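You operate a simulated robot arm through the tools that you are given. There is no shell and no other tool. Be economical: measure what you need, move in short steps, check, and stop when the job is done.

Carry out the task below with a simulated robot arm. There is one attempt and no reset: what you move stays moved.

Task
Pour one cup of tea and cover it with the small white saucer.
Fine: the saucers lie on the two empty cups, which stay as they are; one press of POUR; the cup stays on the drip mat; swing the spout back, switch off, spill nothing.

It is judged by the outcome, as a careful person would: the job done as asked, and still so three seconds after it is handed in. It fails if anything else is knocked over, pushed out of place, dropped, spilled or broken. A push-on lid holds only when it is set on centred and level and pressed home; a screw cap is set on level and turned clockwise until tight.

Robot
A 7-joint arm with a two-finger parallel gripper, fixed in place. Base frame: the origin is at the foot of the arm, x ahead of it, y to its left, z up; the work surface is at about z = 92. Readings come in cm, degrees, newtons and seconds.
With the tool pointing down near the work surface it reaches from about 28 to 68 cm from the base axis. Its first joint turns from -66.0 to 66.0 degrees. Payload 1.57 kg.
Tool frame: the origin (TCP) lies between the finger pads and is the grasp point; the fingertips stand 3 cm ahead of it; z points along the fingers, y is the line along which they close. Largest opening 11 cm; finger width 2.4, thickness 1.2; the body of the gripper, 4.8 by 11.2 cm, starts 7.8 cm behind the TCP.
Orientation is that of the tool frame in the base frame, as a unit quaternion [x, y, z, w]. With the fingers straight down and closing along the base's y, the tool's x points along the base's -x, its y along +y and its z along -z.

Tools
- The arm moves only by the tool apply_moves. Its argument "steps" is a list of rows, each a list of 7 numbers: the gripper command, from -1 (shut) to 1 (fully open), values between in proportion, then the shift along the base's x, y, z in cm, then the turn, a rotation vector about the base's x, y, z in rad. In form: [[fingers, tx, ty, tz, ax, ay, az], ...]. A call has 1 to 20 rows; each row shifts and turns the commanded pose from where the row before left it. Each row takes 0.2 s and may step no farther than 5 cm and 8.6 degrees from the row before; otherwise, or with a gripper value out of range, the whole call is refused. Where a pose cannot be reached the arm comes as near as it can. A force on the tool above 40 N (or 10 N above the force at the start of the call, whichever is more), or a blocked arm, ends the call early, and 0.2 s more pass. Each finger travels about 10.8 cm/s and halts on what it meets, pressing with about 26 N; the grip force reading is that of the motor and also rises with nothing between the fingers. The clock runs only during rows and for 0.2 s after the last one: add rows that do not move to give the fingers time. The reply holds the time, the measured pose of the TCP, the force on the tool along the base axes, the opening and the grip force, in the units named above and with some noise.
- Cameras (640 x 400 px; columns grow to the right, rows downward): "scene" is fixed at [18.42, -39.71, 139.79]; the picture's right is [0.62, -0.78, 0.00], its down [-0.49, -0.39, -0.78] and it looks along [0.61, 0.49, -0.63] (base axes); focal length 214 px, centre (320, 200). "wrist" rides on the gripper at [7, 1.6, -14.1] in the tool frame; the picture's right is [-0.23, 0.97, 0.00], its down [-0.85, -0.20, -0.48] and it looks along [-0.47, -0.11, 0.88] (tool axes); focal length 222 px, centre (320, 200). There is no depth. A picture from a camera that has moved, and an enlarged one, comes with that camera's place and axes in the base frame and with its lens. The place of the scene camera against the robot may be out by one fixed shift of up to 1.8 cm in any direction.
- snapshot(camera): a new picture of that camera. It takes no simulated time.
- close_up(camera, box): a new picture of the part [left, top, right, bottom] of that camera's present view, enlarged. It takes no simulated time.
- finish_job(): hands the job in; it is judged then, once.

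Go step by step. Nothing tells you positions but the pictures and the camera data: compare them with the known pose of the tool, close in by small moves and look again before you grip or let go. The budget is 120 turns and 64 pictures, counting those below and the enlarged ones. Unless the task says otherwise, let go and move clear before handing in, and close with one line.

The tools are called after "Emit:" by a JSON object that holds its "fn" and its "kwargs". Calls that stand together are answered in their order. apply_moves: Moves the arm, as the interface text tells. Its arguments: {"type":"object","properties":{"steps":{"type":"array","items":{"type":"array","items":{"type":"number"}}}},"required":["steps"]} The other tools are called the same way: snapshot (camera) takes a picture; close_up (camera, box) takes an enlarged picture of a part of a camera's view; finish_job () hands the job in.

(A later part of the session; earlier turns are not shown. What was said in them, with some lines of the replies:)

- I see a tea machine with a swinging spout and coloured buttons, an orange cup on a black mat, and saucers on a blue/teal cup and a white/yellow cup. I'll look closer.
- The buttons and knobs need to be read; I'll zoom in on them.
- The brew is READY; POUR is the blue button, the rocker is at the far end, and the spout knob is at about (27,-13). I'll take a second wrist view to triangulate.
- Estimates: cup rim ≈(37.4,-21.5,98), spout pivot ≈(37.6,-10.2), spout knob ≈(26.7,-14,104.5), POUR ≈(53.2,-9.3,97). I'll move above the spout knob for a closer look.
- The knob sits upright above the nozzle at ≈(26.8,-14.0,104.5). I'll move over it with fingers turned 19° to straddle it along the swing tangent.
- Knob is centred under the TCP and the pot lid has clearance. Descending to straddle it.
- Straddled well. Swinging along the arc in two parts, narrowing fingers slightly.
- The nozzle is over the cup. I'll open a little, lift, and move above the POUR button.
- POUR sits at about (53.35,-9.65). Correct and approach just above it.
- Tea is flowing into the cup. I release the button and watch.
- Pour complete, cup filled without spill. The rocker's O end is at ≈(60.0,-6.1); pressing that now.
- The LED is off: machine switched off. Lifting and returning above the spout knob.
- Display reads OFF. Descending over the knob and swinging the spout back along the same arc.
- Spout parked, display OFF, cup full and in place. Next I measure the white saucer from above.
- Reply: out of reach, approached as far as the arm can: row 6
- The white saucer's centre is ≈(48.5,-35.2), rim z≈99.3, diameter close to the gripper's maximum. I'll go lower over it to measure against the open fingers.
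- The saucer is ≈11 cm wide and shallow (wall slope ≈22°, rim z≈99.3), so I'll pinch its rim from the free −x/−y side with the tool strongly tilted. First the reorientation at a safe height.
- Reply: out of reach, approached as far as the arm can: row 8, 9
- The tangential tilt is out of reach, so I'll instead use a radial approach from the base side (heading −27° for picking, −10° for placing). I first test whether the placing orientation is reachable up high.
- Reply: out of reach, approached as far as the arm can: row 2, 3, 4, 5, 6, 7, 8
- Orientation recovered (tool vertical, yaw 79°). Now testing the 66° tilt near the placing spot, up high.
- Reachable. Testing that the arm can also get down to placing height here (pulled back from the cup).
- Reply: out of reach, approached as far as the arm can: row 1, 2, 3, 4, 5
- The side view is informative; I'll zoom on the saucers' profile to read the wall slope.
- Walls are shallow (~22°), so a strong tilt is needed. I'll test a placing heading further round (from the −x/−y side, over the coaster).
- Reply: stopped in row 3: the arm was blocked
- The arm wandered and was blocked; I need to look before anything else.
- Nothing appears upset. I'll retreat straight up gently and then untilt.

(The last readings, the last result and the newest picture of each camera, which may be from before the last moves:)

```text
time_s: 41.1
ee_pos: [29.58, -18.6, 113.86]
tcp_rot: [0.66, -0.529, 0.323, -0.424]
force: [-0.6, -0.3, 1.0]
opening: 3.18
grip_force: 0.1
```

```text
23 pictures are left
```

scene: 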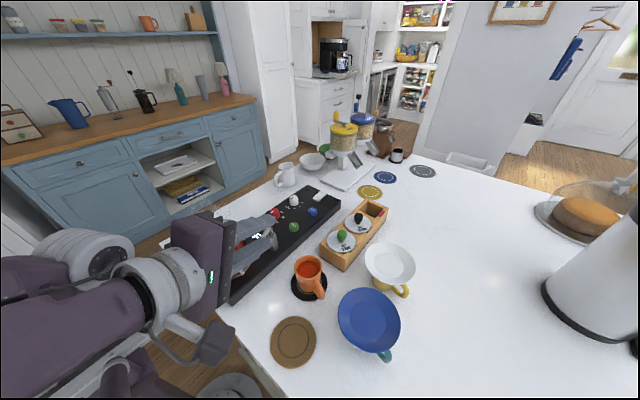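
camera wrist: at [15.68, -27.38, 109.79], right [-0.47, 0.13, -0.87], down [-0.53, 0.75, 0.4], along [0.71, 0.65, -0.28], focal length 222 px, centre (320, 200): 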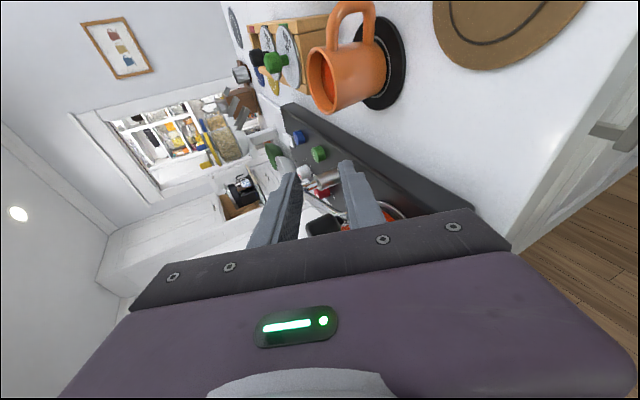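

The view returned to normal and everything is still in place. From this height I'll test heading 40° near the placing spot.

Emit:
{"fn": "apply_moves", "kwargs": {"steps": [[-0.42, 0.5, -1.2, 0.2, 0, 0, 0.0756], [-0.42, 0.5, -1.2, 0.2, 0, 0, 0.0756], [-0.42, 0.5, -1.2, 0, 0, 0, 0.0756], [-0.42, 0.5, -1.2, 0, 0, 0, 0.0756], [-0.42, 0.5, -1.2, 0, 0, 0, 0.0756], [-0.42, 0.4, -1.2, 0, 0, 0, 0.0756], [-0.42, 0, 0, 0, 0, 0, 0]]}}

```text
time_s: 42.7
ee_pos: [32.42, -25.78, 114.37]
tcp_rot: [0.762, -0.368, 0.22, -0.486]
force: [0.8, -0.4, 0.2]
opening: 3.18
grip_force: 0.1
```

Reached cleanly at heading 40°. Now testing the descent, pulled back 3 cm from the cup.

Emit:
{"fn": "apply_moves", "kwargs": {"steps": [[-0.42, -0.6, -0.5, -1.5, 0, 0, 0], [-0.42, -0.6, -0.5, -1.5, 0, 0, 0], [-0.42, -0.6, -0.5, -1.5, 0, 0, 0], [-0.42, -0.5, -0.3, -1.5, 0, 0, 0], [-0.42, 0, 0, 0, 0, 0, 0]]}}

```text
time_s: 43.9
ee_pos: [31.39, -26.16, 112.39]
tcp_rot: [0.785, -0.323, 0.256, -0.462]
force: [0.3, 0.0, 0.0]
opening: 3.19
grip_force: 0.0
```

Emit:
{"fn": "apply_moves", "kwargs": {"steps": [[-0.42, 0, 0, 0, 0, 0, 0], [-0.42, 0, 0, 0, 0, 0, 0], [-0.42, 0, 0, 0, 0, 0, 0]]}}

Emit:
{"fn": "snapshot", "kwargs": {"camera": "scene"}}

```text
time_s: 44.7
ee_pos: [31.28, -26.26, 112.25]
tcp_rot: [0.785, -0.324, 0.256, -0.463]
force: [0.1, 0.5, -0.1]
opening: 3.2
grip_force: 0.1
```

```text
22 pictures are left
```

scene: 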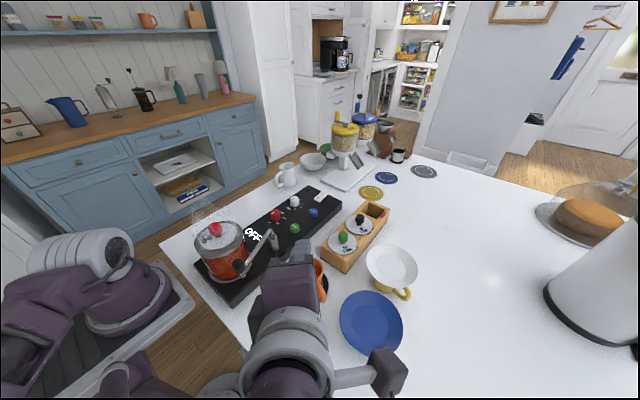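

The low tilted pose is blocked near the base (wrist too low). A steeper tool (~45° elevation) with a slightly tilted saucer, lowered gently, is more practical; I'll back up and test that.

Emit:
{"fn": "apply_moves", "kwargs": {"steps": [[-0.42, 0.3, 0, 2, 0, 0, 0], [-0.42, 0.3, 0, 2, 0, 0, 0], [-0.42, 0.3, 0, 2, 0, 0, 0], [-0.42, 0, 0, 0, -0.0748, 0.0891, 0], [-0.42, 0, 0, 0, -0.0748, 0.0891, 0], [-0.42, 0, 0, 0, -0.0748, 0.0891, 0], [-0.42, 0, 0.7, 0, 0, 0, -0.122], [-0.42, 0, 0.7, 0, 0, 0, -0.122], [-0.42, 0, 0.7, 0, 0, 0, -0.122], [-0.42, 0, 0.7, 0, 0, 0, -0.122], [-0.42, 0, 0.7, 0, 0, 0, -0.122], [-0.42, 0, 0, 0, 0, 0, 0], [-0.42, 0, 0, 0, 0, 0, 0]]}}

```text
time_s: 47.5
ee_pos: [31.12, -24.15, 114.45]
tcp_rot: [0.675, -0.634, 0.253, -0.281]
force: [0.3, -0.4, -0.6]
opening: 3.2
grip_force: 0.0
```

e=46°, heading 5°. Testing descent again.

Emit:
{"fn": "apply_moves", "kwargs": {"steps": [[-0.42, -0.3, 0.33, -2, 0, 0, 0], [-0.42, -0.3, 0.33, -2, 0, 0, 0], [-0.42, -0.3, 0.33, -2, 0, 0, 0], [-0.42, -0.3, 0.33, -2, 0, 0, 0], [-0.42, -0.3, 0.33, -2, 0, 0, 0], [-0.42, -0.3, 0.33, -2, 0, 0, 0], [-0.42, 0, 0, 0, 0, 0, 0]]}}

```text
time_s: 49.1
ee_pos: [29.27, -22.09, 102.15]
tcp_rot: [0.675, -0.633, 0.253, -0.282]
force: [0.2, -0.3, 0.0]
opening: 3.19
grip_force: 0.1
```

Reachable. Now see how much flatter the tool may go here: 8°, step by step.

Emit:
{"fn": "apply_moves", "kwargs": {"steps": [[-0.42, 0, 0, 0, 0.006, -0.07, 0], [-0.42, 0, 0, 0, 0.006, -0.07, 0], [-0.42, 0, 0, 0, 0, 0, 0]]}}

```text
time_s: 49.9
ee_pos: [29.25, -22.16, 102.29]
tcp_rot: [0.653, -0.614, 0.295, -0.331]
force: [-0.2, -0.4, 0.3]
opening: 3.2
grip_force: 0.1
```

Emit:
{"fn": "apply_moves", "kwargs": {"steps": [[-0.42, 0, 0, 0, 0.006, -0.07, 0], [-0.42, 0, 0, 0, 0.006, -0.07, 0], [-0.42, 0, 0, 0, 0, 0, 0]]}}

```text
time_s: 50.7
ee_pos: [30.91, -21.58, 104.74]
tcp_rot: [0.655, -0.551, 0.364, -0.368]
force: [-0.6, 0.4, 0.2]
opening: 3.2
grip_force: 0.0
```

The limit there is about e≈35°, so I'll place at e≈38°. Back up now and head to the pick side with heading −27°.

Emit:
{"fn": "apply_moves", "kwargs": {"steps": [[-0.42, 0, 0, 1, -0.006, 0.07, 0], [-0.42, 0, 0, 2, -0.006, 0.07, 0], [-0.42, 0, 0, 3, 0, 0, 0], [-0.42, 0, 0, 3, 0, 0, 0], [-0.42, 1.6, -1.3, 0, 0, 0, -0.093], [-0.42, 1.8, -1.5, 0, 0, 0, -0.093], [-0.42, 1.8, -1.5, 0, 0, 0, -0.093], [-0.42, 1.8, -1.5, 0, 0, 0, -0.093], [-0.42, 1.8, -1.4, 0, 0, 0, -0.093], [-0.42, 1.8, -1.2, 0, 0, 0, -0.093], [-0.42, 0, 0, 0, 0, 0, 0], [-0.42, 0, 0, 0, 0, 0, 0]]}}

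```text
time_s: 53.3
ee_pos: [38.46, -30.95, 111.02]
tcp_rot: [-0.469, 0.765, -0.378, 0.23]
force: [0.2, -0.2, 0.6]
opening: 3.18
grip_force: 0.2
out of reach, approached as far as the arm can: row 10
```

Heading −27°, e=38°. I'll descend toward the pre-grasp and see how far this pose holds.

Emit:
{"fn": "apply_moves", "kwargs": {"steps": [[-0.42, 0, 0, -1.5, 0, 0, 0], [-0.42, 0, 0, -1.5, 0, 0, 0], [-0.42, 0.5, 0, -1.5, 0, 0, 0], [-0.42, 0.5, 0.1, -1.5, 0, 0, 0], [-0.42, 0, 0, 0, 0, 0, 0]]}}

Emit:
{"fn": "snapshot", "kwargs": {"camera": "wrist"}}

```text
time_s: 54.5
ee_pos: [37.77, -30.14, 105.24]
tcp_rot: [-0.459, 0.771, -0.374, 0.235]
force: [0.8, 0.3, -0.5]
opening: 3.18
grip_force: 0.1
out of reach, approached as far as the arm can: row 3, 4
```

```text
21 pictures are left
camera wrist: at [23.77, -30.83, 112.44], right [-0.41, 0.49, -0.77], down [0.17, 0.87, 0.47], along [0.9, 0.06, -0.44], focal length 222 px, centre (320, 200)
```

wrist: 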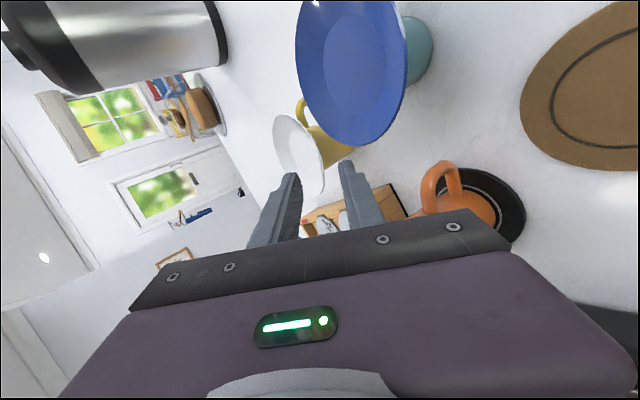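

The IK seems stuck in a poor posture. I'll untilt, return to the neutral start posture, then approach the pick tilt afresh.

Emit:
{"fn": "apply_moves", "kwargs": {"steps": [[-0.42, 0, 0, 1, 0.059, 0.116, 0], [-0.42, 0, 0, 1.5, 0.059, 0.116, 0], [-0.42, 0, 0, 1.5, 0.059, 0.116, 0], [-0.42, 0, 0, 1.5, 0.059, 0.116, 0], [-0.42, 0, 0, 1.5, 0.059, 0.116, 0], [-0.42, 0, 0, 1.5, 0.059, 0.116, 0], [-0.42, 0, 0, 1.5, 0.059, 0.116, 0], [-0.42, -0.3, 2.75, 1.5, 0, 0, -0.1375], [-0.42, -0.3, 2.75, 1.5, 0, 0, -0.1375], [-0.42, -0.3, 2.75, 1.5, 0, 0, -0.1375], [-0.42, -0.3, 2.75, 1.5, 0, 0, -0.1375], [-0.42, -0.3, 2.75, 1.5, 0, 0, -0.1375], [-0.42, -0.3, 2.75, 1.5, 0, 0, -0.1375], [-0.42, -0.3, 2.75, 1, 0, 0, -0.1375], [-0.42, -0.3, 2.75, 1, 0, 0, -0.1375], [-0.42, 0, 0, 0, 0, 0, 0]]}}

Emit:
{"fn": "snapshot", "kwargs": {"camera": "scene"}}

```text
time_s: 57.9
ee_pos: [35.78, -8.08, 126.19]
tcp_rot: [0.009, 0.977, -0.207, 0.047]
force: [0.1, 0.4, -0.3]
opening: 3.17
grip_force: 0.1
out of reach, approached as far as the arm can: row 1, 2, 3, 4, 7
```

```text
20 pictures are left
```

scene: 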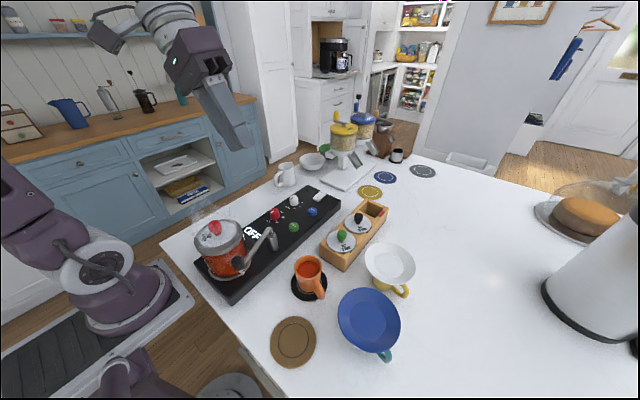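

All objects remain in place. I'll correct the residual tilt and go with a vertical tool to the pick side, yaw +63°.

Emit:
{"fn": "apply_moves", "kwargs": {"steps": [[-0.42, 0, 0, 0, 0.139, 0.032, 0], [-0.42, 0, 0, 0, 0.139, 0.032, 0], [-0.42, 0, 0, 0, 0.139, 0.032, 0], [-0.42, 0.28, -2.68, -1.5, 0, 0, 0.1375], [-0.42, 0.28, -2.68, -1.5, 0, 0, 0.1375], [-0.42, 0.28, -2.68, -1.5, 0, 0, 0.1375], [-0.42, 0.28, -2.68, -1.5, 0, 0, 0.1375], [-0.42, 0.28, -2.68, -1.5, 0, 0, 0.1375], [-0.42, 0.28, -2.68, -1.5, 0, 0, 0.1375], [-0.42, 0.28, -2.68, -1.5, 0, 0, 0.1375], [-0.42, 0.28, -2.68, -1.5, 0, 0, 0.1375], [-0.42, 0, 0, 0, 0, 0, 0]]}}

```text
time_s: 60.5
ee_pos: [38.14, -29.33, 114.09]
tcp_rot: [-0.517, 0.856, -0.001, 0.0]
force: [0.0, 0.8, 0.4]
opening: 3.18
grip_force: 0.1
```

Clean. Now tilting toward the saucer.

Emit:
{"fn": "apply_moves", "kwargs": {"steps": [[-0.42, 0, 0, -0.8, -0.06, -0.115, 0], [-0.42, 0, 0, -0.8, -0.06, -0.115, 0], [-0.42, 0, 0, -0.8, -0.06, -0.115, 0], [-0.42, 0, 0, -0.8, -0.06, -0.115, 0], [-0.42, 0, 0, -0.8, -0.06, -0.115, 0], [-0.42, 0, 0, -0.8, -0.06, -0.115, 0], [-0.42, 0, 0, -0.8, -0.06, -0.115, 0], [-0.42, 0, 0, 0, 0, 0, 0]]}}

```text
time_s: 62.3
ee_pos: [41.2, -29.53, 115.22]
tcp_rot: [-0.464, 0.774, -0.368, 0.222]
force: [-0.1, -0.4, -0.4]
opening: 3.2
grip_force: 0.1
out of reach, approached as far as the arm can: row 6, 7
```

Emit:
{"fn": "apply_moves", "kwargs": {"steps": [[-0.42, 0, -0.5, -2, 0, 0, 0], [-0.42, 0, -0.5, -2, 0, 0, 0], [-0.42, 0, -0.2, -2, 0, 0, 0], [-0.42, 0, 0, 0, 0, 0, 0]]}}

```text
time_s: 63.3
ee_pos: [43.68, -31.01, 114.67]
tcp_rot: [-0.464, 0.771, -0.374, 0.225]
force: [0.7, 0.0, 0.1]
opening: 3.18
grip_force: 0.1
out of reach, approached as far as the arm can: row 1, 2, 3
```

The radial posture can't go low enough here. A sideways approach from the +y side (over the machine edge, near-natural wrist yaw) should suit the arm better; I'll untilt and set that up.

Emit:
{"fn": "apply_moves", "kwargs": {"steps": [[-0.42, 0, 0, 0.3, 0.0604, 0.114, 0], [-0.42, 0, 0, 0.3, 0.0604, 0.114, 0], [-0.42, 0, 0, 0.3, 0.0604, 0.114, 0], [-0.42, 0, 0, 0.3, 0.0604, 0.114, 0], [-0.42, 0, 0, 0.3, 0.0604, 0.114, 0], [-0.42, 0, 0, 0.3, 0.0604, 0.114, 0], [-0.42, 0, 0, 0.3, 0.0604, 0.114, 0], [-0.42, -0.2, 1.6, 0.2, 0, 0, -0.143], [-0.42, -0.2, 1.6, 0.2, 0, 0, -0.143], [-0.42, -0.2, 1.6, 0.2, 0, 0, -0.143], [-0.42, -0.2, 1.6, 0.2, 0, 0, -0.143], [-0.42, -0.2, 1.6, 0.2, 0, 0, -0.143], [-0.42, -0.2, 1.6, 0.2, 0, 0, -0.143], [-0.42, -0.2, 1.6, 0.2, 0, 0, -0.143], [-0.42, -0.2, 1.6, 0.2, 0, 0, -0.143], [-0.42, -0.2, 1.6, 0.2, 0, 0, -0.143], [-0.42, -0.2, 1.6, 0.2, 0, 0, -0.143], [-0.42, 0, 0, 0, 0, 0, 0]]}}

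```text
time_s: 67.1
ee_pos: [41.73, -15.09, 118.9]
tcp_rot: [0.173, 0.985, -0.004, 0.0]
force: [0.1, -0.4, 0.3]
opening: 3.15
grip_force: 0.1
```

Vertical, y_t heading 70°. Now tilting 62° toward the cup's direction from the +y side, staying high.

Emit:
{"fn": "apply_moves", "kwargs": {"steps": [[-0.42, -0.2, 0.1, 0, -0.1272, 0.0463, 0], [-0.42, -0.2, 0.1, 0, -0.1272, 0.0463, 0], [-0.42, -0.2, 0.1, 0, -0.1272, 0.0463, 0], [-0.42, -0.2, 0.1, 0, -0.1272, 0.0463, 0], [-0.42, -0.2, 0.1, 0, -0.1272, 0.0463, 0], [-0.42, -0.2, 0.1, 0, -0.1272, 0.0463, 0], [-0.42, -0.2, 0.1, 0, -0.1272, 0.0463, 0], [-0.42, -0.2, 0.1, 0, -0.1272, 0.0463, 0], [-0.42, 0, 0, 0, 0, 0, 0]]}}

```text
time_s: 69.1
ee_pos: [40.16, -14.05, 118.8]
tcp_rot: [0.148, 0.842, -0.512, -0.09]
force: [0.3, -0.5, 0.7]
opening: 3.18
grip_force: 0.1
```

Reached perfectly (e≈27°). Now testing the descent here.

Emit:
{"fn": "apply_moves", "kwargs": {"steps": [[-0.42, 0, 0, -3, 0, 0, 0], [-0.42, 0, 0, -3, 0, 0, 0], [-0.42, 0, 0, -3, 0, 0, 0], [-0.42, 0, 0, -3, 0, 0, 0], [-0.42, 0, 0, -3, 0, 0, 0], [-0.42, 0, 0, 0, 0, 0, 0]]}}

Emit:
{"fn": "snapshot", "kwargs": {"camera": "wrist"}}

Emit:
{"fn": "close_up", "kwargs": {"camera": "scene", "box": [180, 120, 440, 300]}}

```text
time_s: 70.5
ee_pos: [40.11, -14.16, 103.73]
tcp_rot: [0.147, 0.842, -0.511, -0.091]
force: [-0.8, -0.4, -0.8]
opening: 3.18
grip_force: 0.0
```

```text
19 pictures are left
camera wrist: at [38.12, 0.59, 108.93], right [0.36, 0.35, -0.86], down [0.92, 0.02, 0.4], along [0.16, -0.94, -0.31], focal length 222 px, centre (320, 200)
```

wrist: 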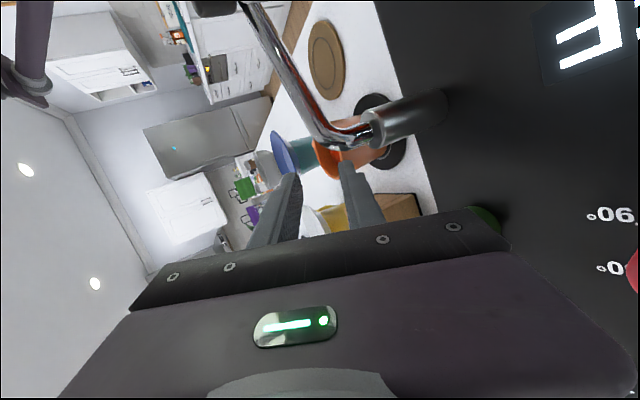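

```text
2.22 times, centred on (310, 210) of scene
camera zoom: at [18.42, -39.71, 139.79], right [0.62, -0.78, 0.0], down [-0.49, -0.39, -0.78], along [0.61, 0.49, -0.63], focal length 477 px, centre (342, 178)
```

zoom: 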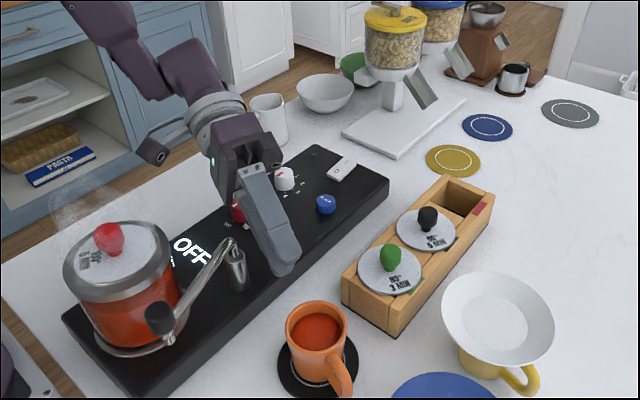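

This posture works well. Raise, shift to the white saucer on the same side (yaw +4° to pass between the lid knobs), and look.

Emit:
{"fn": "apply_moves", "kwargs": {"steps": [[-0.42, 0, 0, 3, 0, 0, 0], [-0.42, 0, 0, 4, 0, 0, 0], [-0.42, 1.9, -1.5, 1, 0, 0, 0.035], [-0.42, 1.9, -1.9, 0, 0, 0, 0.035], [-0.42, 1.9, -1.9, 0, 0, 0, 0], [-0.42, 1.9, -1.9, 0, 0, 0, 0], [-0.42, 1.9, -1.9, 0, 0, 0, 0], [-0.42, 1.9, -1.9, 0, 0, 0, 0], [-0.42, 0, 0, -2.5, 0, 0, 0], [-0.42, 0, 0, -2.5, 0, 0, 0], [-0.42, 0, 0, -2.5, 0, 0, 0], [-0.42, 0, 0, 0, 0, 0, 0]]}}

Emit:
{"fn": "snapshot", "kwargs": {"camera": "wrist"}}

Emit:
{"fn": "close_up", "kwargs": {"camera": "scene", "box": [280, 150, 440, 310]}}

```text
time_s: 73.1
ee_pos: [51.46, -25.22, 104.26]
tcp_rot: [0.117, 0.847, -0.514, -0.071]
force: [0.1, -0.4, -1.5]
opening: 3.19
grip_force: 0.0
```

```text
17 pictures are left
camera wrist: at [48.47, -10.6, 109.39], right [0.34, 0.37, -0.86], down [0.91, 0.09, 0.4], along [0.22, -0.92, -0.31], focal length 222 px, centre (320, 200)
```

wrist: 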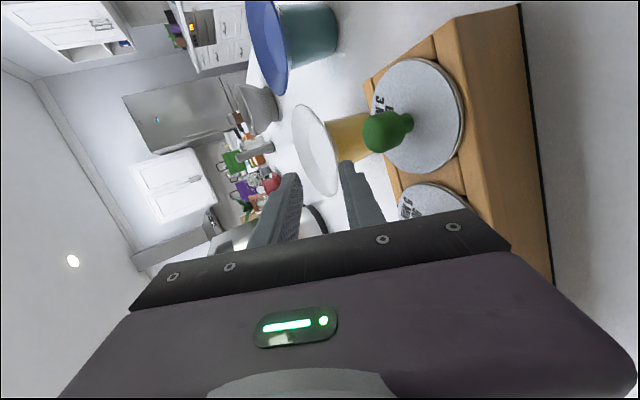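

```text
2.50 times, centred on (360, 230) of scene
camera zoom: at [18.42, -39.71, 139.79], right [0.62, -0.78, 0.0], down [-0.49, -0.39, -0.78], along [0.61, 0.49, -0.63], focal length 536 px, centre (220, 125)
```

zoom: 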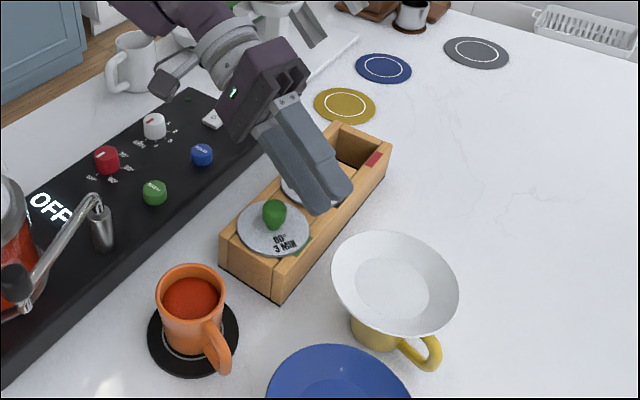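

Reached. Zooming on the wrist view to align the finger gap with the saucer rim.

Emit:
{"fn": "close_up", "kwargs": {"camera": "wrist", "box": [240, 80, 420, 240]}}

```text
2.50 times, centred on (330, 160) of wrist
camera zoom: at [48.47, -10.6, 109.39], right [0.34, 0.37, -0.86], down [0.91, 0.09, 0.4], along [0.22, -0.92, -0.31], focal length 555 px, centre (295, 300)
```

zoom: 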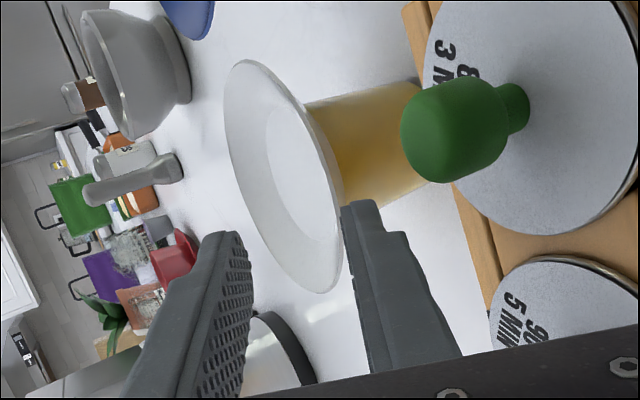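

Refined: saucer centre ≈(49.2,-35.2), rim z≈99.8. Moving to the pre-grasp on the finger line.

Emit:
{"fn": "apply_moves", "kwargs": {"steps": [[-0.5, 0.2, -0.3, -1, 0, 0, 0], [-0.5, 0.2, -0.3, -1.25, 0, 0, 0], [-0.5, 0, 0, 0, 0, 0, 0]]}}

Emit:
{"fn": "close_up", "kwargs": {"camera": "wrist", "box": [240, 80, 420, 240]}}

```text
time_s: 73.9
ee_pos: [51.84, -25.86, 101.92]
tcp_rot: [0.117, 0.847, -0.513, -0.073]
force: [-0.5, -0.9, 1.2]
opening: 2.74
grip_force: 0.0
```

```text
2.50 times, centred on (330, 160) of wrist
camera zoom: at [48.84, -11.24, 107.1], right [0.34, 0.37, -0.86], down [0.91, 0.09, 0.4], along [0.22, -0.92, -0.31], focal length 555 px, centre (295, 300)
```

zoom: 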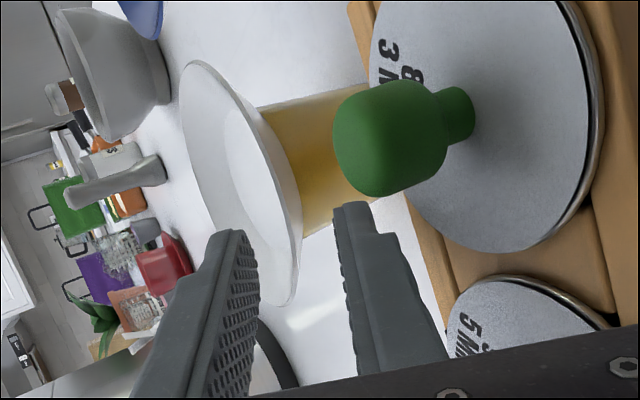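

The rim sits mid-gap. Advancing 3.5 cm along the finger axis.

Emit:
{"fn": "apply_moves", "kwargs": {"steps": [[-0.5, -0.21, -0.75, -0.4, 0, 0, 0], [-0.5, -0.21, -0.75, -0.4, 0, 0, 0], [-0.5, -0.21, -0.75, -0.4, 0, 0, 0], [-0.5, -0.21, -0.74, -0.4, 0, 0, 0], [-0.5, 0, 0, 0, 0, 0, 0]]}}

Emit:
{"fn": "close_up", "kwargs": {"camera": "wrist", "box": [240, 80, 420, 240]}}

Emit:
{"fn": "close_up", "kwargs": {"camera": "scene", "box": [330, 200, 440, 310]}}

```text
time_s: 75.1
ee_pos: [51.04, -28.87, 100.48]
tcp_rot: [0.118, 0.847, -0.513, -0.072]
force: [0.1, 0.6, -0.4]
opening: 2.76
grip_force: 0.0
```

```text
2.50 times, centred on (330, 160) of wrist
camera zoom: at [48.02, -14.19, 105.51], right [0.34, 0.37, -0.86], down [0.91, 0.09, 0.4], along [0.22, -0.92, -0.31], focal length 555 px, centre (295, 300)
```

zoom: 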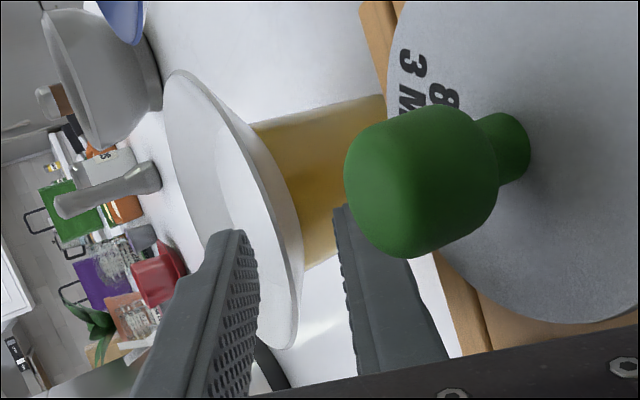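

```text
3.64 times, centred on (385, 255) of scene
camera zoom: at [18.42, -39.72, 139.79], right [0.62, -0.78, 0.0], down [-0.49, -0.39, -0.78], along [0.61, 0.49, -0.63], focal length 780 px, centre (84, 0)
```

zoom: 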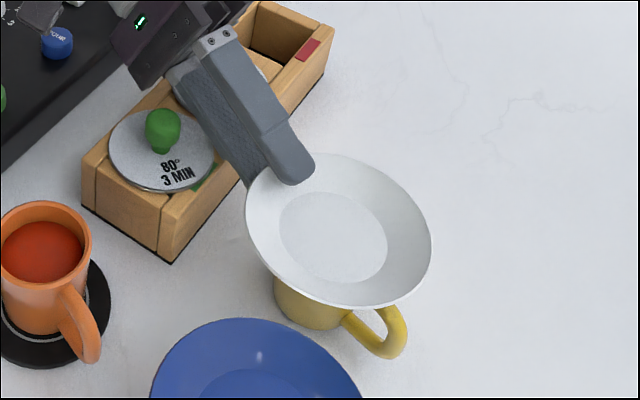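

Well overlapped and centred. Closing partway, then a look before gripping.

Emit:
{"fn": "apply_moves", "kwargs": {"steps": [[-0.7, 0, 0, 0, 0, 0, 0], [-0.8, 0, 0, 0, 0, 0, 0], [-0.82, 0, 0, 0, 0, 0, 0]]}}

Emit:
{"fn": "close_up", "kwargs": {"camera": "wrist", "box": [260, 120, 380, 220]}}

```text
time_s: 75.9
ee_pos: [51.11, -28.86, 100.39]
tcp_rot: [0.117, 0.847, -0.514, -0.072]
force: [-0.4, 0.1, 0.4]
opening: 1.07
grip_force: 0.6
```

```text
4.00 times, centred on (320, 170) of wrist
camera zoom: at [48.03, -14.18, 105.52], right [0.34, 0.37, -0.86], down [0.91, 0.09, 0.4], along [0.22, -0.92, -0.31], focal length 888 px, centre (320, 320)
```

zoom: 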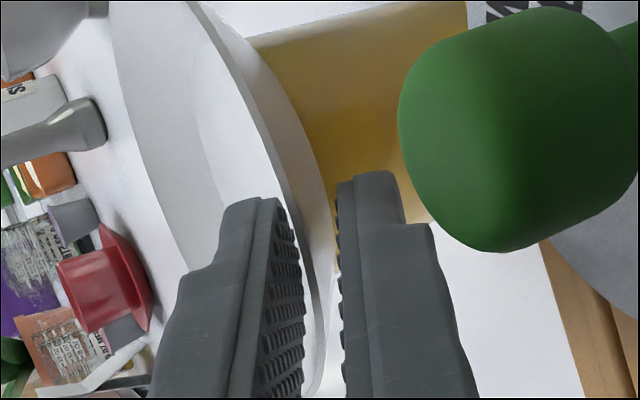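

Nicely centred. Closing to grip.

Emit:
{"fn": "apply_moves", "kwargs": {"steps": [[-0.88, 0, 0, 0, 0, 0, 0], [-0.94, 0, 0, 0, 0, 0, 0], [-1, 0, 0, 0, 0, 0, 0], [-1, 0, 0, 0, 0, 0, 0], [-1, 0, 0, 0, 0, 0, 0]]}}

Emit:
{"fn": "close_up", "kwargs": {"camera": "scene", "box": [330, 200, 440, 310]}}

```text
time_s: 77.1
ee_pos: [50.97, -28.74, 100.4]
tcp_rot: [0.118, 0.847, -0.514, -0.071]
force: [0.2, -0.7, -1.1]
opening: 0.35
grip_force: 24.4
```

```text
3.64 times, centred on (385, 255) of scene
camera zoom: at [18.42, -39.72, 139.79], right [0.62, -0.78, 0.0], down [-0.49, -0.39, -0.78], along [0.61, 0.49, -0.63], focal length 780 px, centre (84, 0)
```

zoom: 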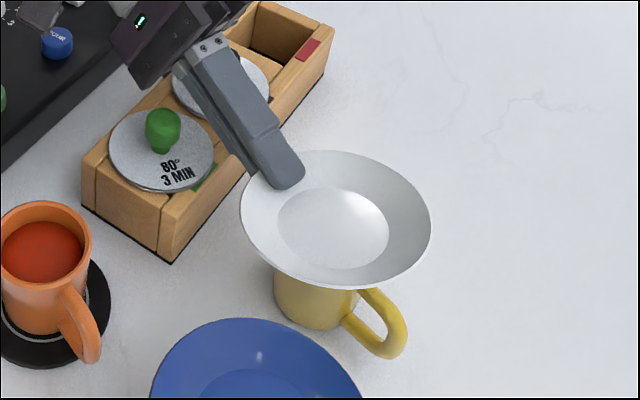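

Gripped (0.35 cm wall). The saucer tilted ~7° far-side up, so its wall is nearer 34°; I'll lift slowly and re-level the tool by 7°.

Emit:
{"fn": "apply_moves", "kwargs": {"steps": [[-1, 0, 0, 0.6, 0, 0, 0], [-1, 0, 0, 1, 0, 0, 0], [-1, 0, 0, 2, 0, 0, 0], [-1, 0, 0, 2, 0, 0, 0], [-1, 0, 0, 2, 0, 0, 0], [-1, 0, 0, 1, 0.059, -0.0165, 0], [-1, 0, 0, 0, 0.059, -0.0165, 0], [-1, 0, 0, 0, 0, 0, 0]]}}

Emit:
{"fn": "snapshot", "kwargs": {"camera": "wrist"}}

Emit:
{"fn": "close_up", "kwargs": {"camera": "scene", "box": [280, 150, 440, 310]}}

```text
time_s: 78.9
ee_pos: [51.1, -28.82, 108.95]
tcp_rot: [0.121, 0.877, -0.461, -0.064]
force: [0.5, 0.0, -0.8]
opening: 0.36
grip_force: 24.1
```

```text
9 pictures are left
camera wrist: at [47.86, -14.88, 115.69], right [0.37, 0.47, -0.8], down [0.9, 0.04, 0.43], along [0.23, -0.88, -0.41], focal length 222 px, centre (320, 200)
```

wrist: 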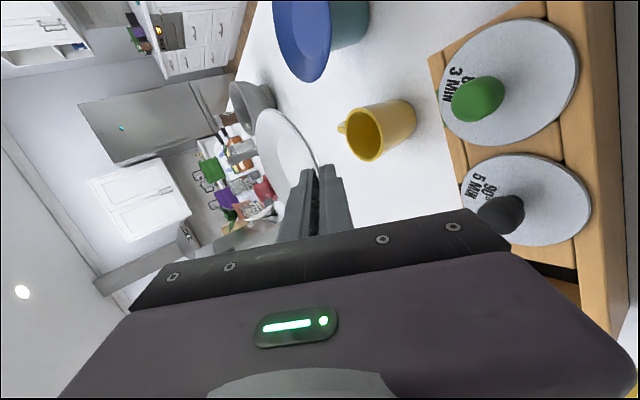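

```text
2.50 times, centred on (360, 230) of scene
camera zoom: at [18.42, -39.72, 139.79], right [0.62, -0.78, 0.0], down [-0.49, -0.39, -0.78], along [0.61, 0.49, -0.63], focal length 536 px, centre (220, 125)
```

zoom: 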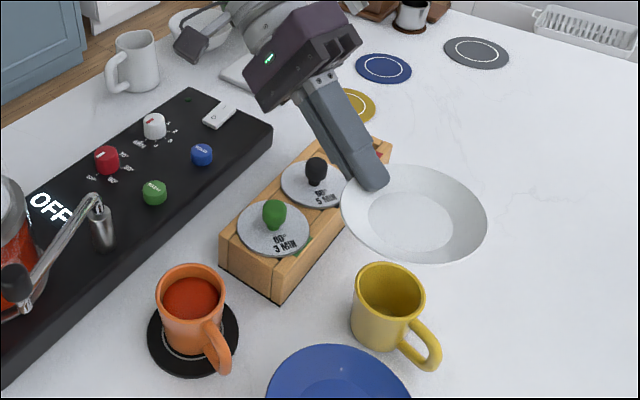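

The saucer is held and the yellow cup is undisturbed. I need its tilt accurately, so one zoomed look in the wrist view.

Emit:
{"fn": "close_up", "kwargs": {"camera": "wrist", "box": [230, 90, 370, 230]}}

Emit:
{"fn": "close_up", "kwargs": {"camera": "scene", "box": [350, 200, 420, 260]}}

```text
2.86 times, centred on (300, 160) of wrist
camera zoom: at [47.86, -14.88, 115.69], right [0.37, 0.47, -0.8], down [0.9, 0.04, 0.43], along [0.23, -0.88, -0.41], focal length 635 px, centre (377, 314)
```

zoom: 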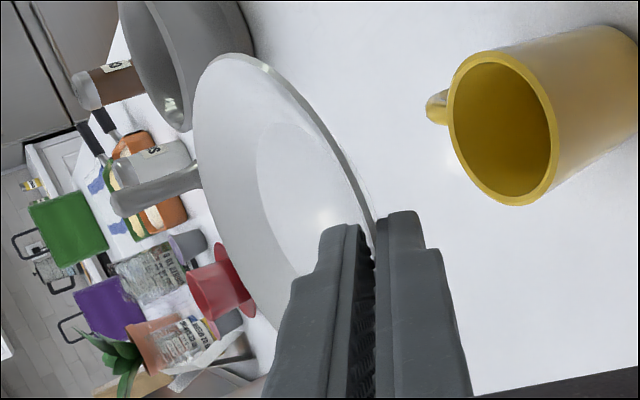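

```text
6.67 times, centred on (385, 230) of scene
camera zoom: at [18.42, -39.72, 139.79], right [0.62, -0.78, 0.0], down [-0.49, -0.39, -0.78], along [0.61, 0.49, -0.63], focal length 1430 px, centre (-113, 0)
```

zoom: 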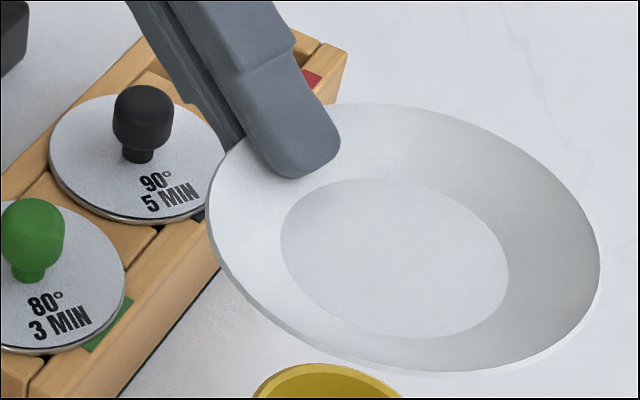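

The wrist view says nearly level (≈3–4° far side up). I'll trim another 3° and carry it over the orange cup, staying high.

Emit:
{"fn": "apply_moves", "kwargs": {"steps": [[-1, 0, 0, 0.5, 0.053, -0.0149, 0], [-1, -0.8, 0.9, 0.5, 0, 0, 0], [-1, -1.5, 1.7, 0, 0, 0, 0], [-1, -1.6, 1.9, 0, 0, 0, 0], [-1, -1.6, 1.9, 0, 0, 0, 0], [-1, -1.6, 1.9, 0, 0, 0, 0], [-1, -1.6, 1.9, 0, 0, 0, 0], [-1, -1.5, 1.7, 0, 0, 0, 0], [-1, -1.0, 1.0, 0, 0, 0, 0], [-1, -0.5, 0.57, 0, 0, 0, 0], [-1, 0, 0, 0, 0, 0, 0], [-1, 0, 0, 0, 0, 0, 0]]}}

Emit:
{"fn": "close_up", "kwargs": {"camera": "wrist", "box": [220, 50, 420, 230]}}

Emit:
{"fn": "close_up", "kwargs": {"camera": "scene", "box": [240, 180, 370, 300]}}

```text
time_s: 81.5
ee_pos: [39.42, -15.38, 110.0]
tcp_rot: [0.123, 0.889, -0.437, -0.061]
force: [0.0, 0.4, -0.6]
opening: 0.33
grip_force: 24.8
```

```text
2.22 times, centred on (320, 140) of wrist
camera zoom: at [36.02, -1.75, 117.37], right [0.38, 0.51, -0.77], down [0.89, 0.01, 0.45], along [0.24, -0.86, -0.45], focal length 494 px, centre (320, 333)
```

zoom: 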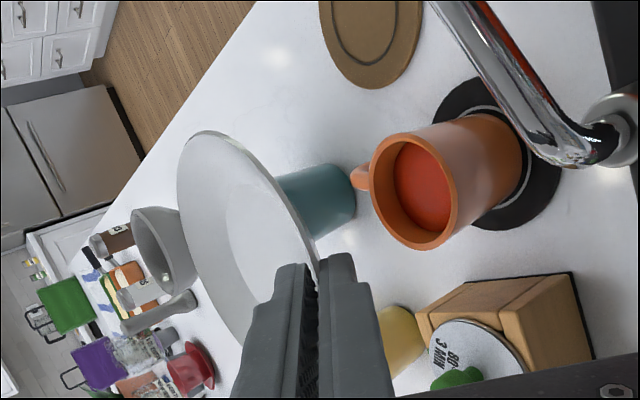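

```text
3.33 times, centred on (305, 240) of scene
camera zoom: at [18.42, -39.72, 139.79], right [0.62, -0.78, 0.0], down [-0.49, -0.39, -0.78], along [0.61, 0.49, -0.63], focal length 715 px, centre (370, 67)
```

zoom: 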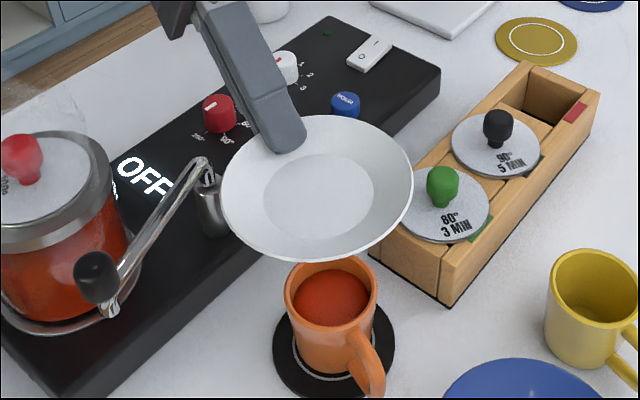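

Aligned within a few mm; I'll trim (+0.3,−0.2) and lower most of the way.

Emit:
{"fn": "apply_moves", "kwargs": {"steps": [[-1, 0.3, -0.2, 0, 0, 0, 0], [-1, 0, 0, -2, 0, 0, 0], [-1, 0, 0, -2, 0, 0, 0], [-1, 0, 0, -2, 0, 0, 0], [-1, 0, 0, -1, 0, 0, 0], [-1, 0, 0, 0, 0, 0, 0]]}}

Emit:
{"fn": "close_up", "kwargs": {"camera": "wrist", "box": [220, 50, 420, 230]}}

```text
time_s: 82.9
ee_pos: [39.75, -15.5, 102.9]
tcp_rot: [0.122, 0.889, -0.437, -0.06]
force: [-1.2, 0.8, -1.4]
opening: 0.36
grip_force: 24.3
```

```text
2.22 times, centred on (320, 140) of wrist
camera zoom: at [36.4, -1.96, 110.4], right [0.38, 0.51, -0.77], down [0.89, 0.01, 0.45], along [0.24, -0.86, -0.45], focal length 494 px, centre (320, 333)
```

zoom: 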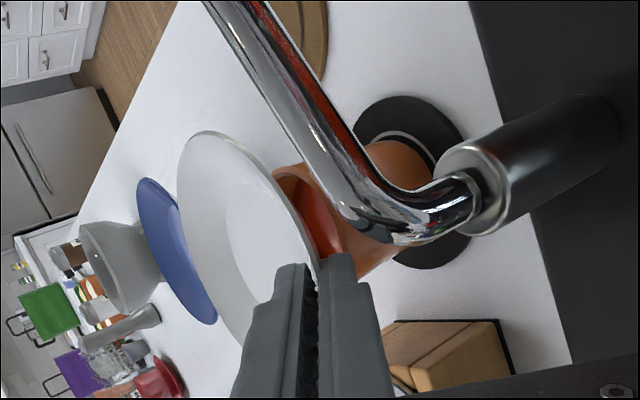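

Emit:
{"fn": "apply_moves", "kwargs": {"steps": [[-1, 0, 0, -0.5, 0, 0, 0], [-1, 0, 0, -0.5, 0, 0, 0], [-1, 0, 0, -0.3, 0, 0, 0], [-1, 0, 0, 0, 0, 0, 0]]}}

```text
time_s: 83.9
ee_pos: [39.61, -15.51, 101.8]
tcp_rot: [0.122, 0.889, -0.437, -0.061]
force: [0.8, 0.0, -0.8]
opening: 0.34
grip_force: 24.6
```

Emit:
{"fn": "apply_moves", "kwargs": {"steps": [[-1, 0, 0, -0.25, 0, 0, 0], [-1, 0, 0, -0.25, 0, 0, 0], [-1, 0, 0, 0, 0, 0, 0]]}}

```text
time_s: 84.7
ee_pos: [39.74, -15.64, 101.23]
tcp_rot: [0.122, 0.889, -0.436, -0.061]
force: [2.5, 4.1, 19.4]
opening: 0.34
grip_force: 24.9
```

Contact felt (19 N). Easing up slightly, then a look before releasing.

Emit:
{"fn": "apply_moves", "kwargs": {"steps": [[-1, 0, 0, 0.18, 0, 0, 0], [-1, 0, 0, 0, 0, 0, 0]]}}

Emit:
{"fn": "close_up", "kwargs": {"camera": "scene", "box": [250, 190, 370, 310]}}

```text
time_s: 85.3
ee_pos: [39.77, -15.51, 101.33]
tcp_rot: [0.123, 0.889, -0.436, -0.061]
force: [-0.1, 0.4, -1.7]
opening: 0.35
grip_force: 24.8
```

```text
3.33 times, centred on (310, 250) of scene
camera zoom: at [18.42, -39.72, 139.79], right [0.62, -0.78, 0.0], down [-0.49, -0.39, -0.78], along [0.61, 0.49, -0.63], focal length 715 px, centre (353, 33)
```

zoom: 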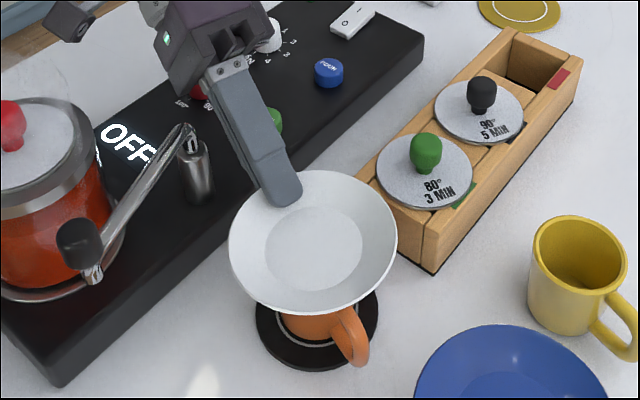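

Centred on the cup with the load relieved. Releasing gently and backing out along the finger axis.

Emit:
{"fn": "apply_moves", "kwargs": {"steps": [[-1, 0, 0, -0.08, 0, 0, 0], [-0.92, 0, 0, 0, 0, 0, 0], [-0.85, 0, 0, 0, 0, 0, 0], [-0.75, 0, 0, 0, 0, 0, 0], [-0.6, 0, 0, 0, 0, 0, 0], [-0.6, 0, 0, 0, 0, 0, 0], [-0.6, 0, 0, 0, 0, 0, 0]]}}

Emit:
{"fn": "close_up", "kwargs": {"camera": "wrist", "box": [220, 50, 420, 230]}}

```text
time_s: 86.9
ee_pos: [39.74, -15.46, 101.27]
tcp_rot: [0.121, 0.889, -0.436, -0.06]
force: [0.8, -0.2, -0.4]
opening: 2.23
grip_force: 0.2
```

```text
2.22 times, centred on (320, 140) of wrist
camera zoom: at [36.38, -1.99, 108.69], right [0.38, 0.51, -0.77], down [0.89, 0.01, 0.45], along [0.24, -0.86, -0.45], focal length 494 px, centre (320, 333)
```

zoom: 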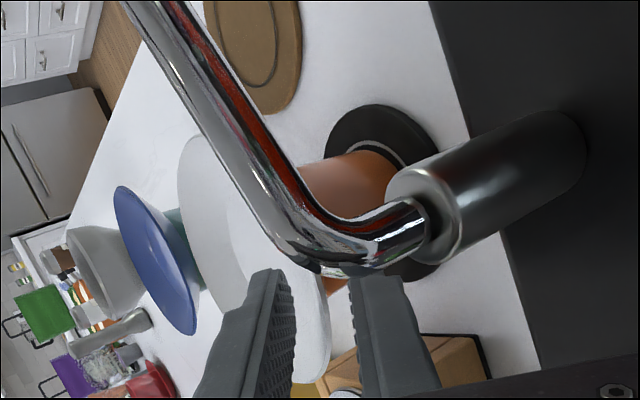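

The saucer is resting free between the fingers. Backing out, then up and away.

Emit:
{"fn": "apply_moves", "kwargs": {"steps": [[-0.6, 0.2, 0.7, 0.56, 0, 0, 0], [-0.6, 0.2, 0.7, 0.56, 0, 0, 0], [-0.6, 0.2, 0.7, 0.56, 0, 0, 0], [-0.6, 0.2, 0.7, 0.56, 0, 0, 0], [-0.6, 0.2, 0.7, 0.56, 0, 0, 0], [-0.6, 0, 0, 3, 0, 0, 0], [-0.6, 0, 0, 4, 0, 0, 0], [-0.6, 0, 0, 4, 0, 0, 0], [-0.6, 0, 0, 0, 0, 0, 0]]}}

Emit:
{"fn": "snapshot", "kwargs": {"camera": "scene"}}

```text
time_s: 88.9
ee_pos: [40.68, -11.87, 115.07]
tcp_rot: [0.122, 0.889, -0.436, -0.061]
force: [0.6, -0.7, 0.2]
opening: 2.21
grip_force: 0.0
```

```text
0 pictures are left
```

scene: 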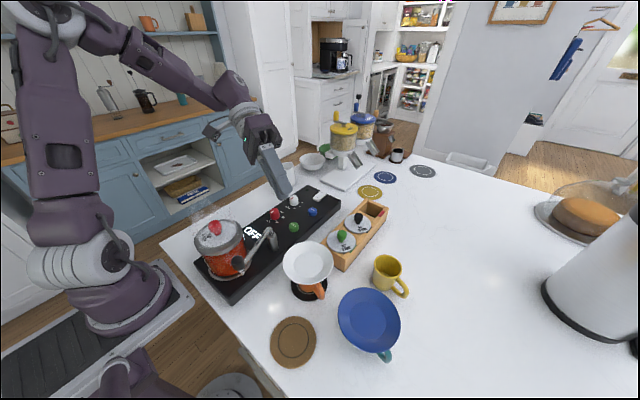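

The saucer sits on the filled orange cup, the cup is on the mat, the spout is parked and the display reads OFF. Everything else is in place and the arm is clear, so I'm handing in.

Emit:
{"fn": "finish_job", "kwargs": {}}

```text
The job is handed in.
```

One cup of tea is poured and covered with the white saucer. I pressed POUR once, swung the spout back and switched the machine off, and nothing spilled in the pictures I took.
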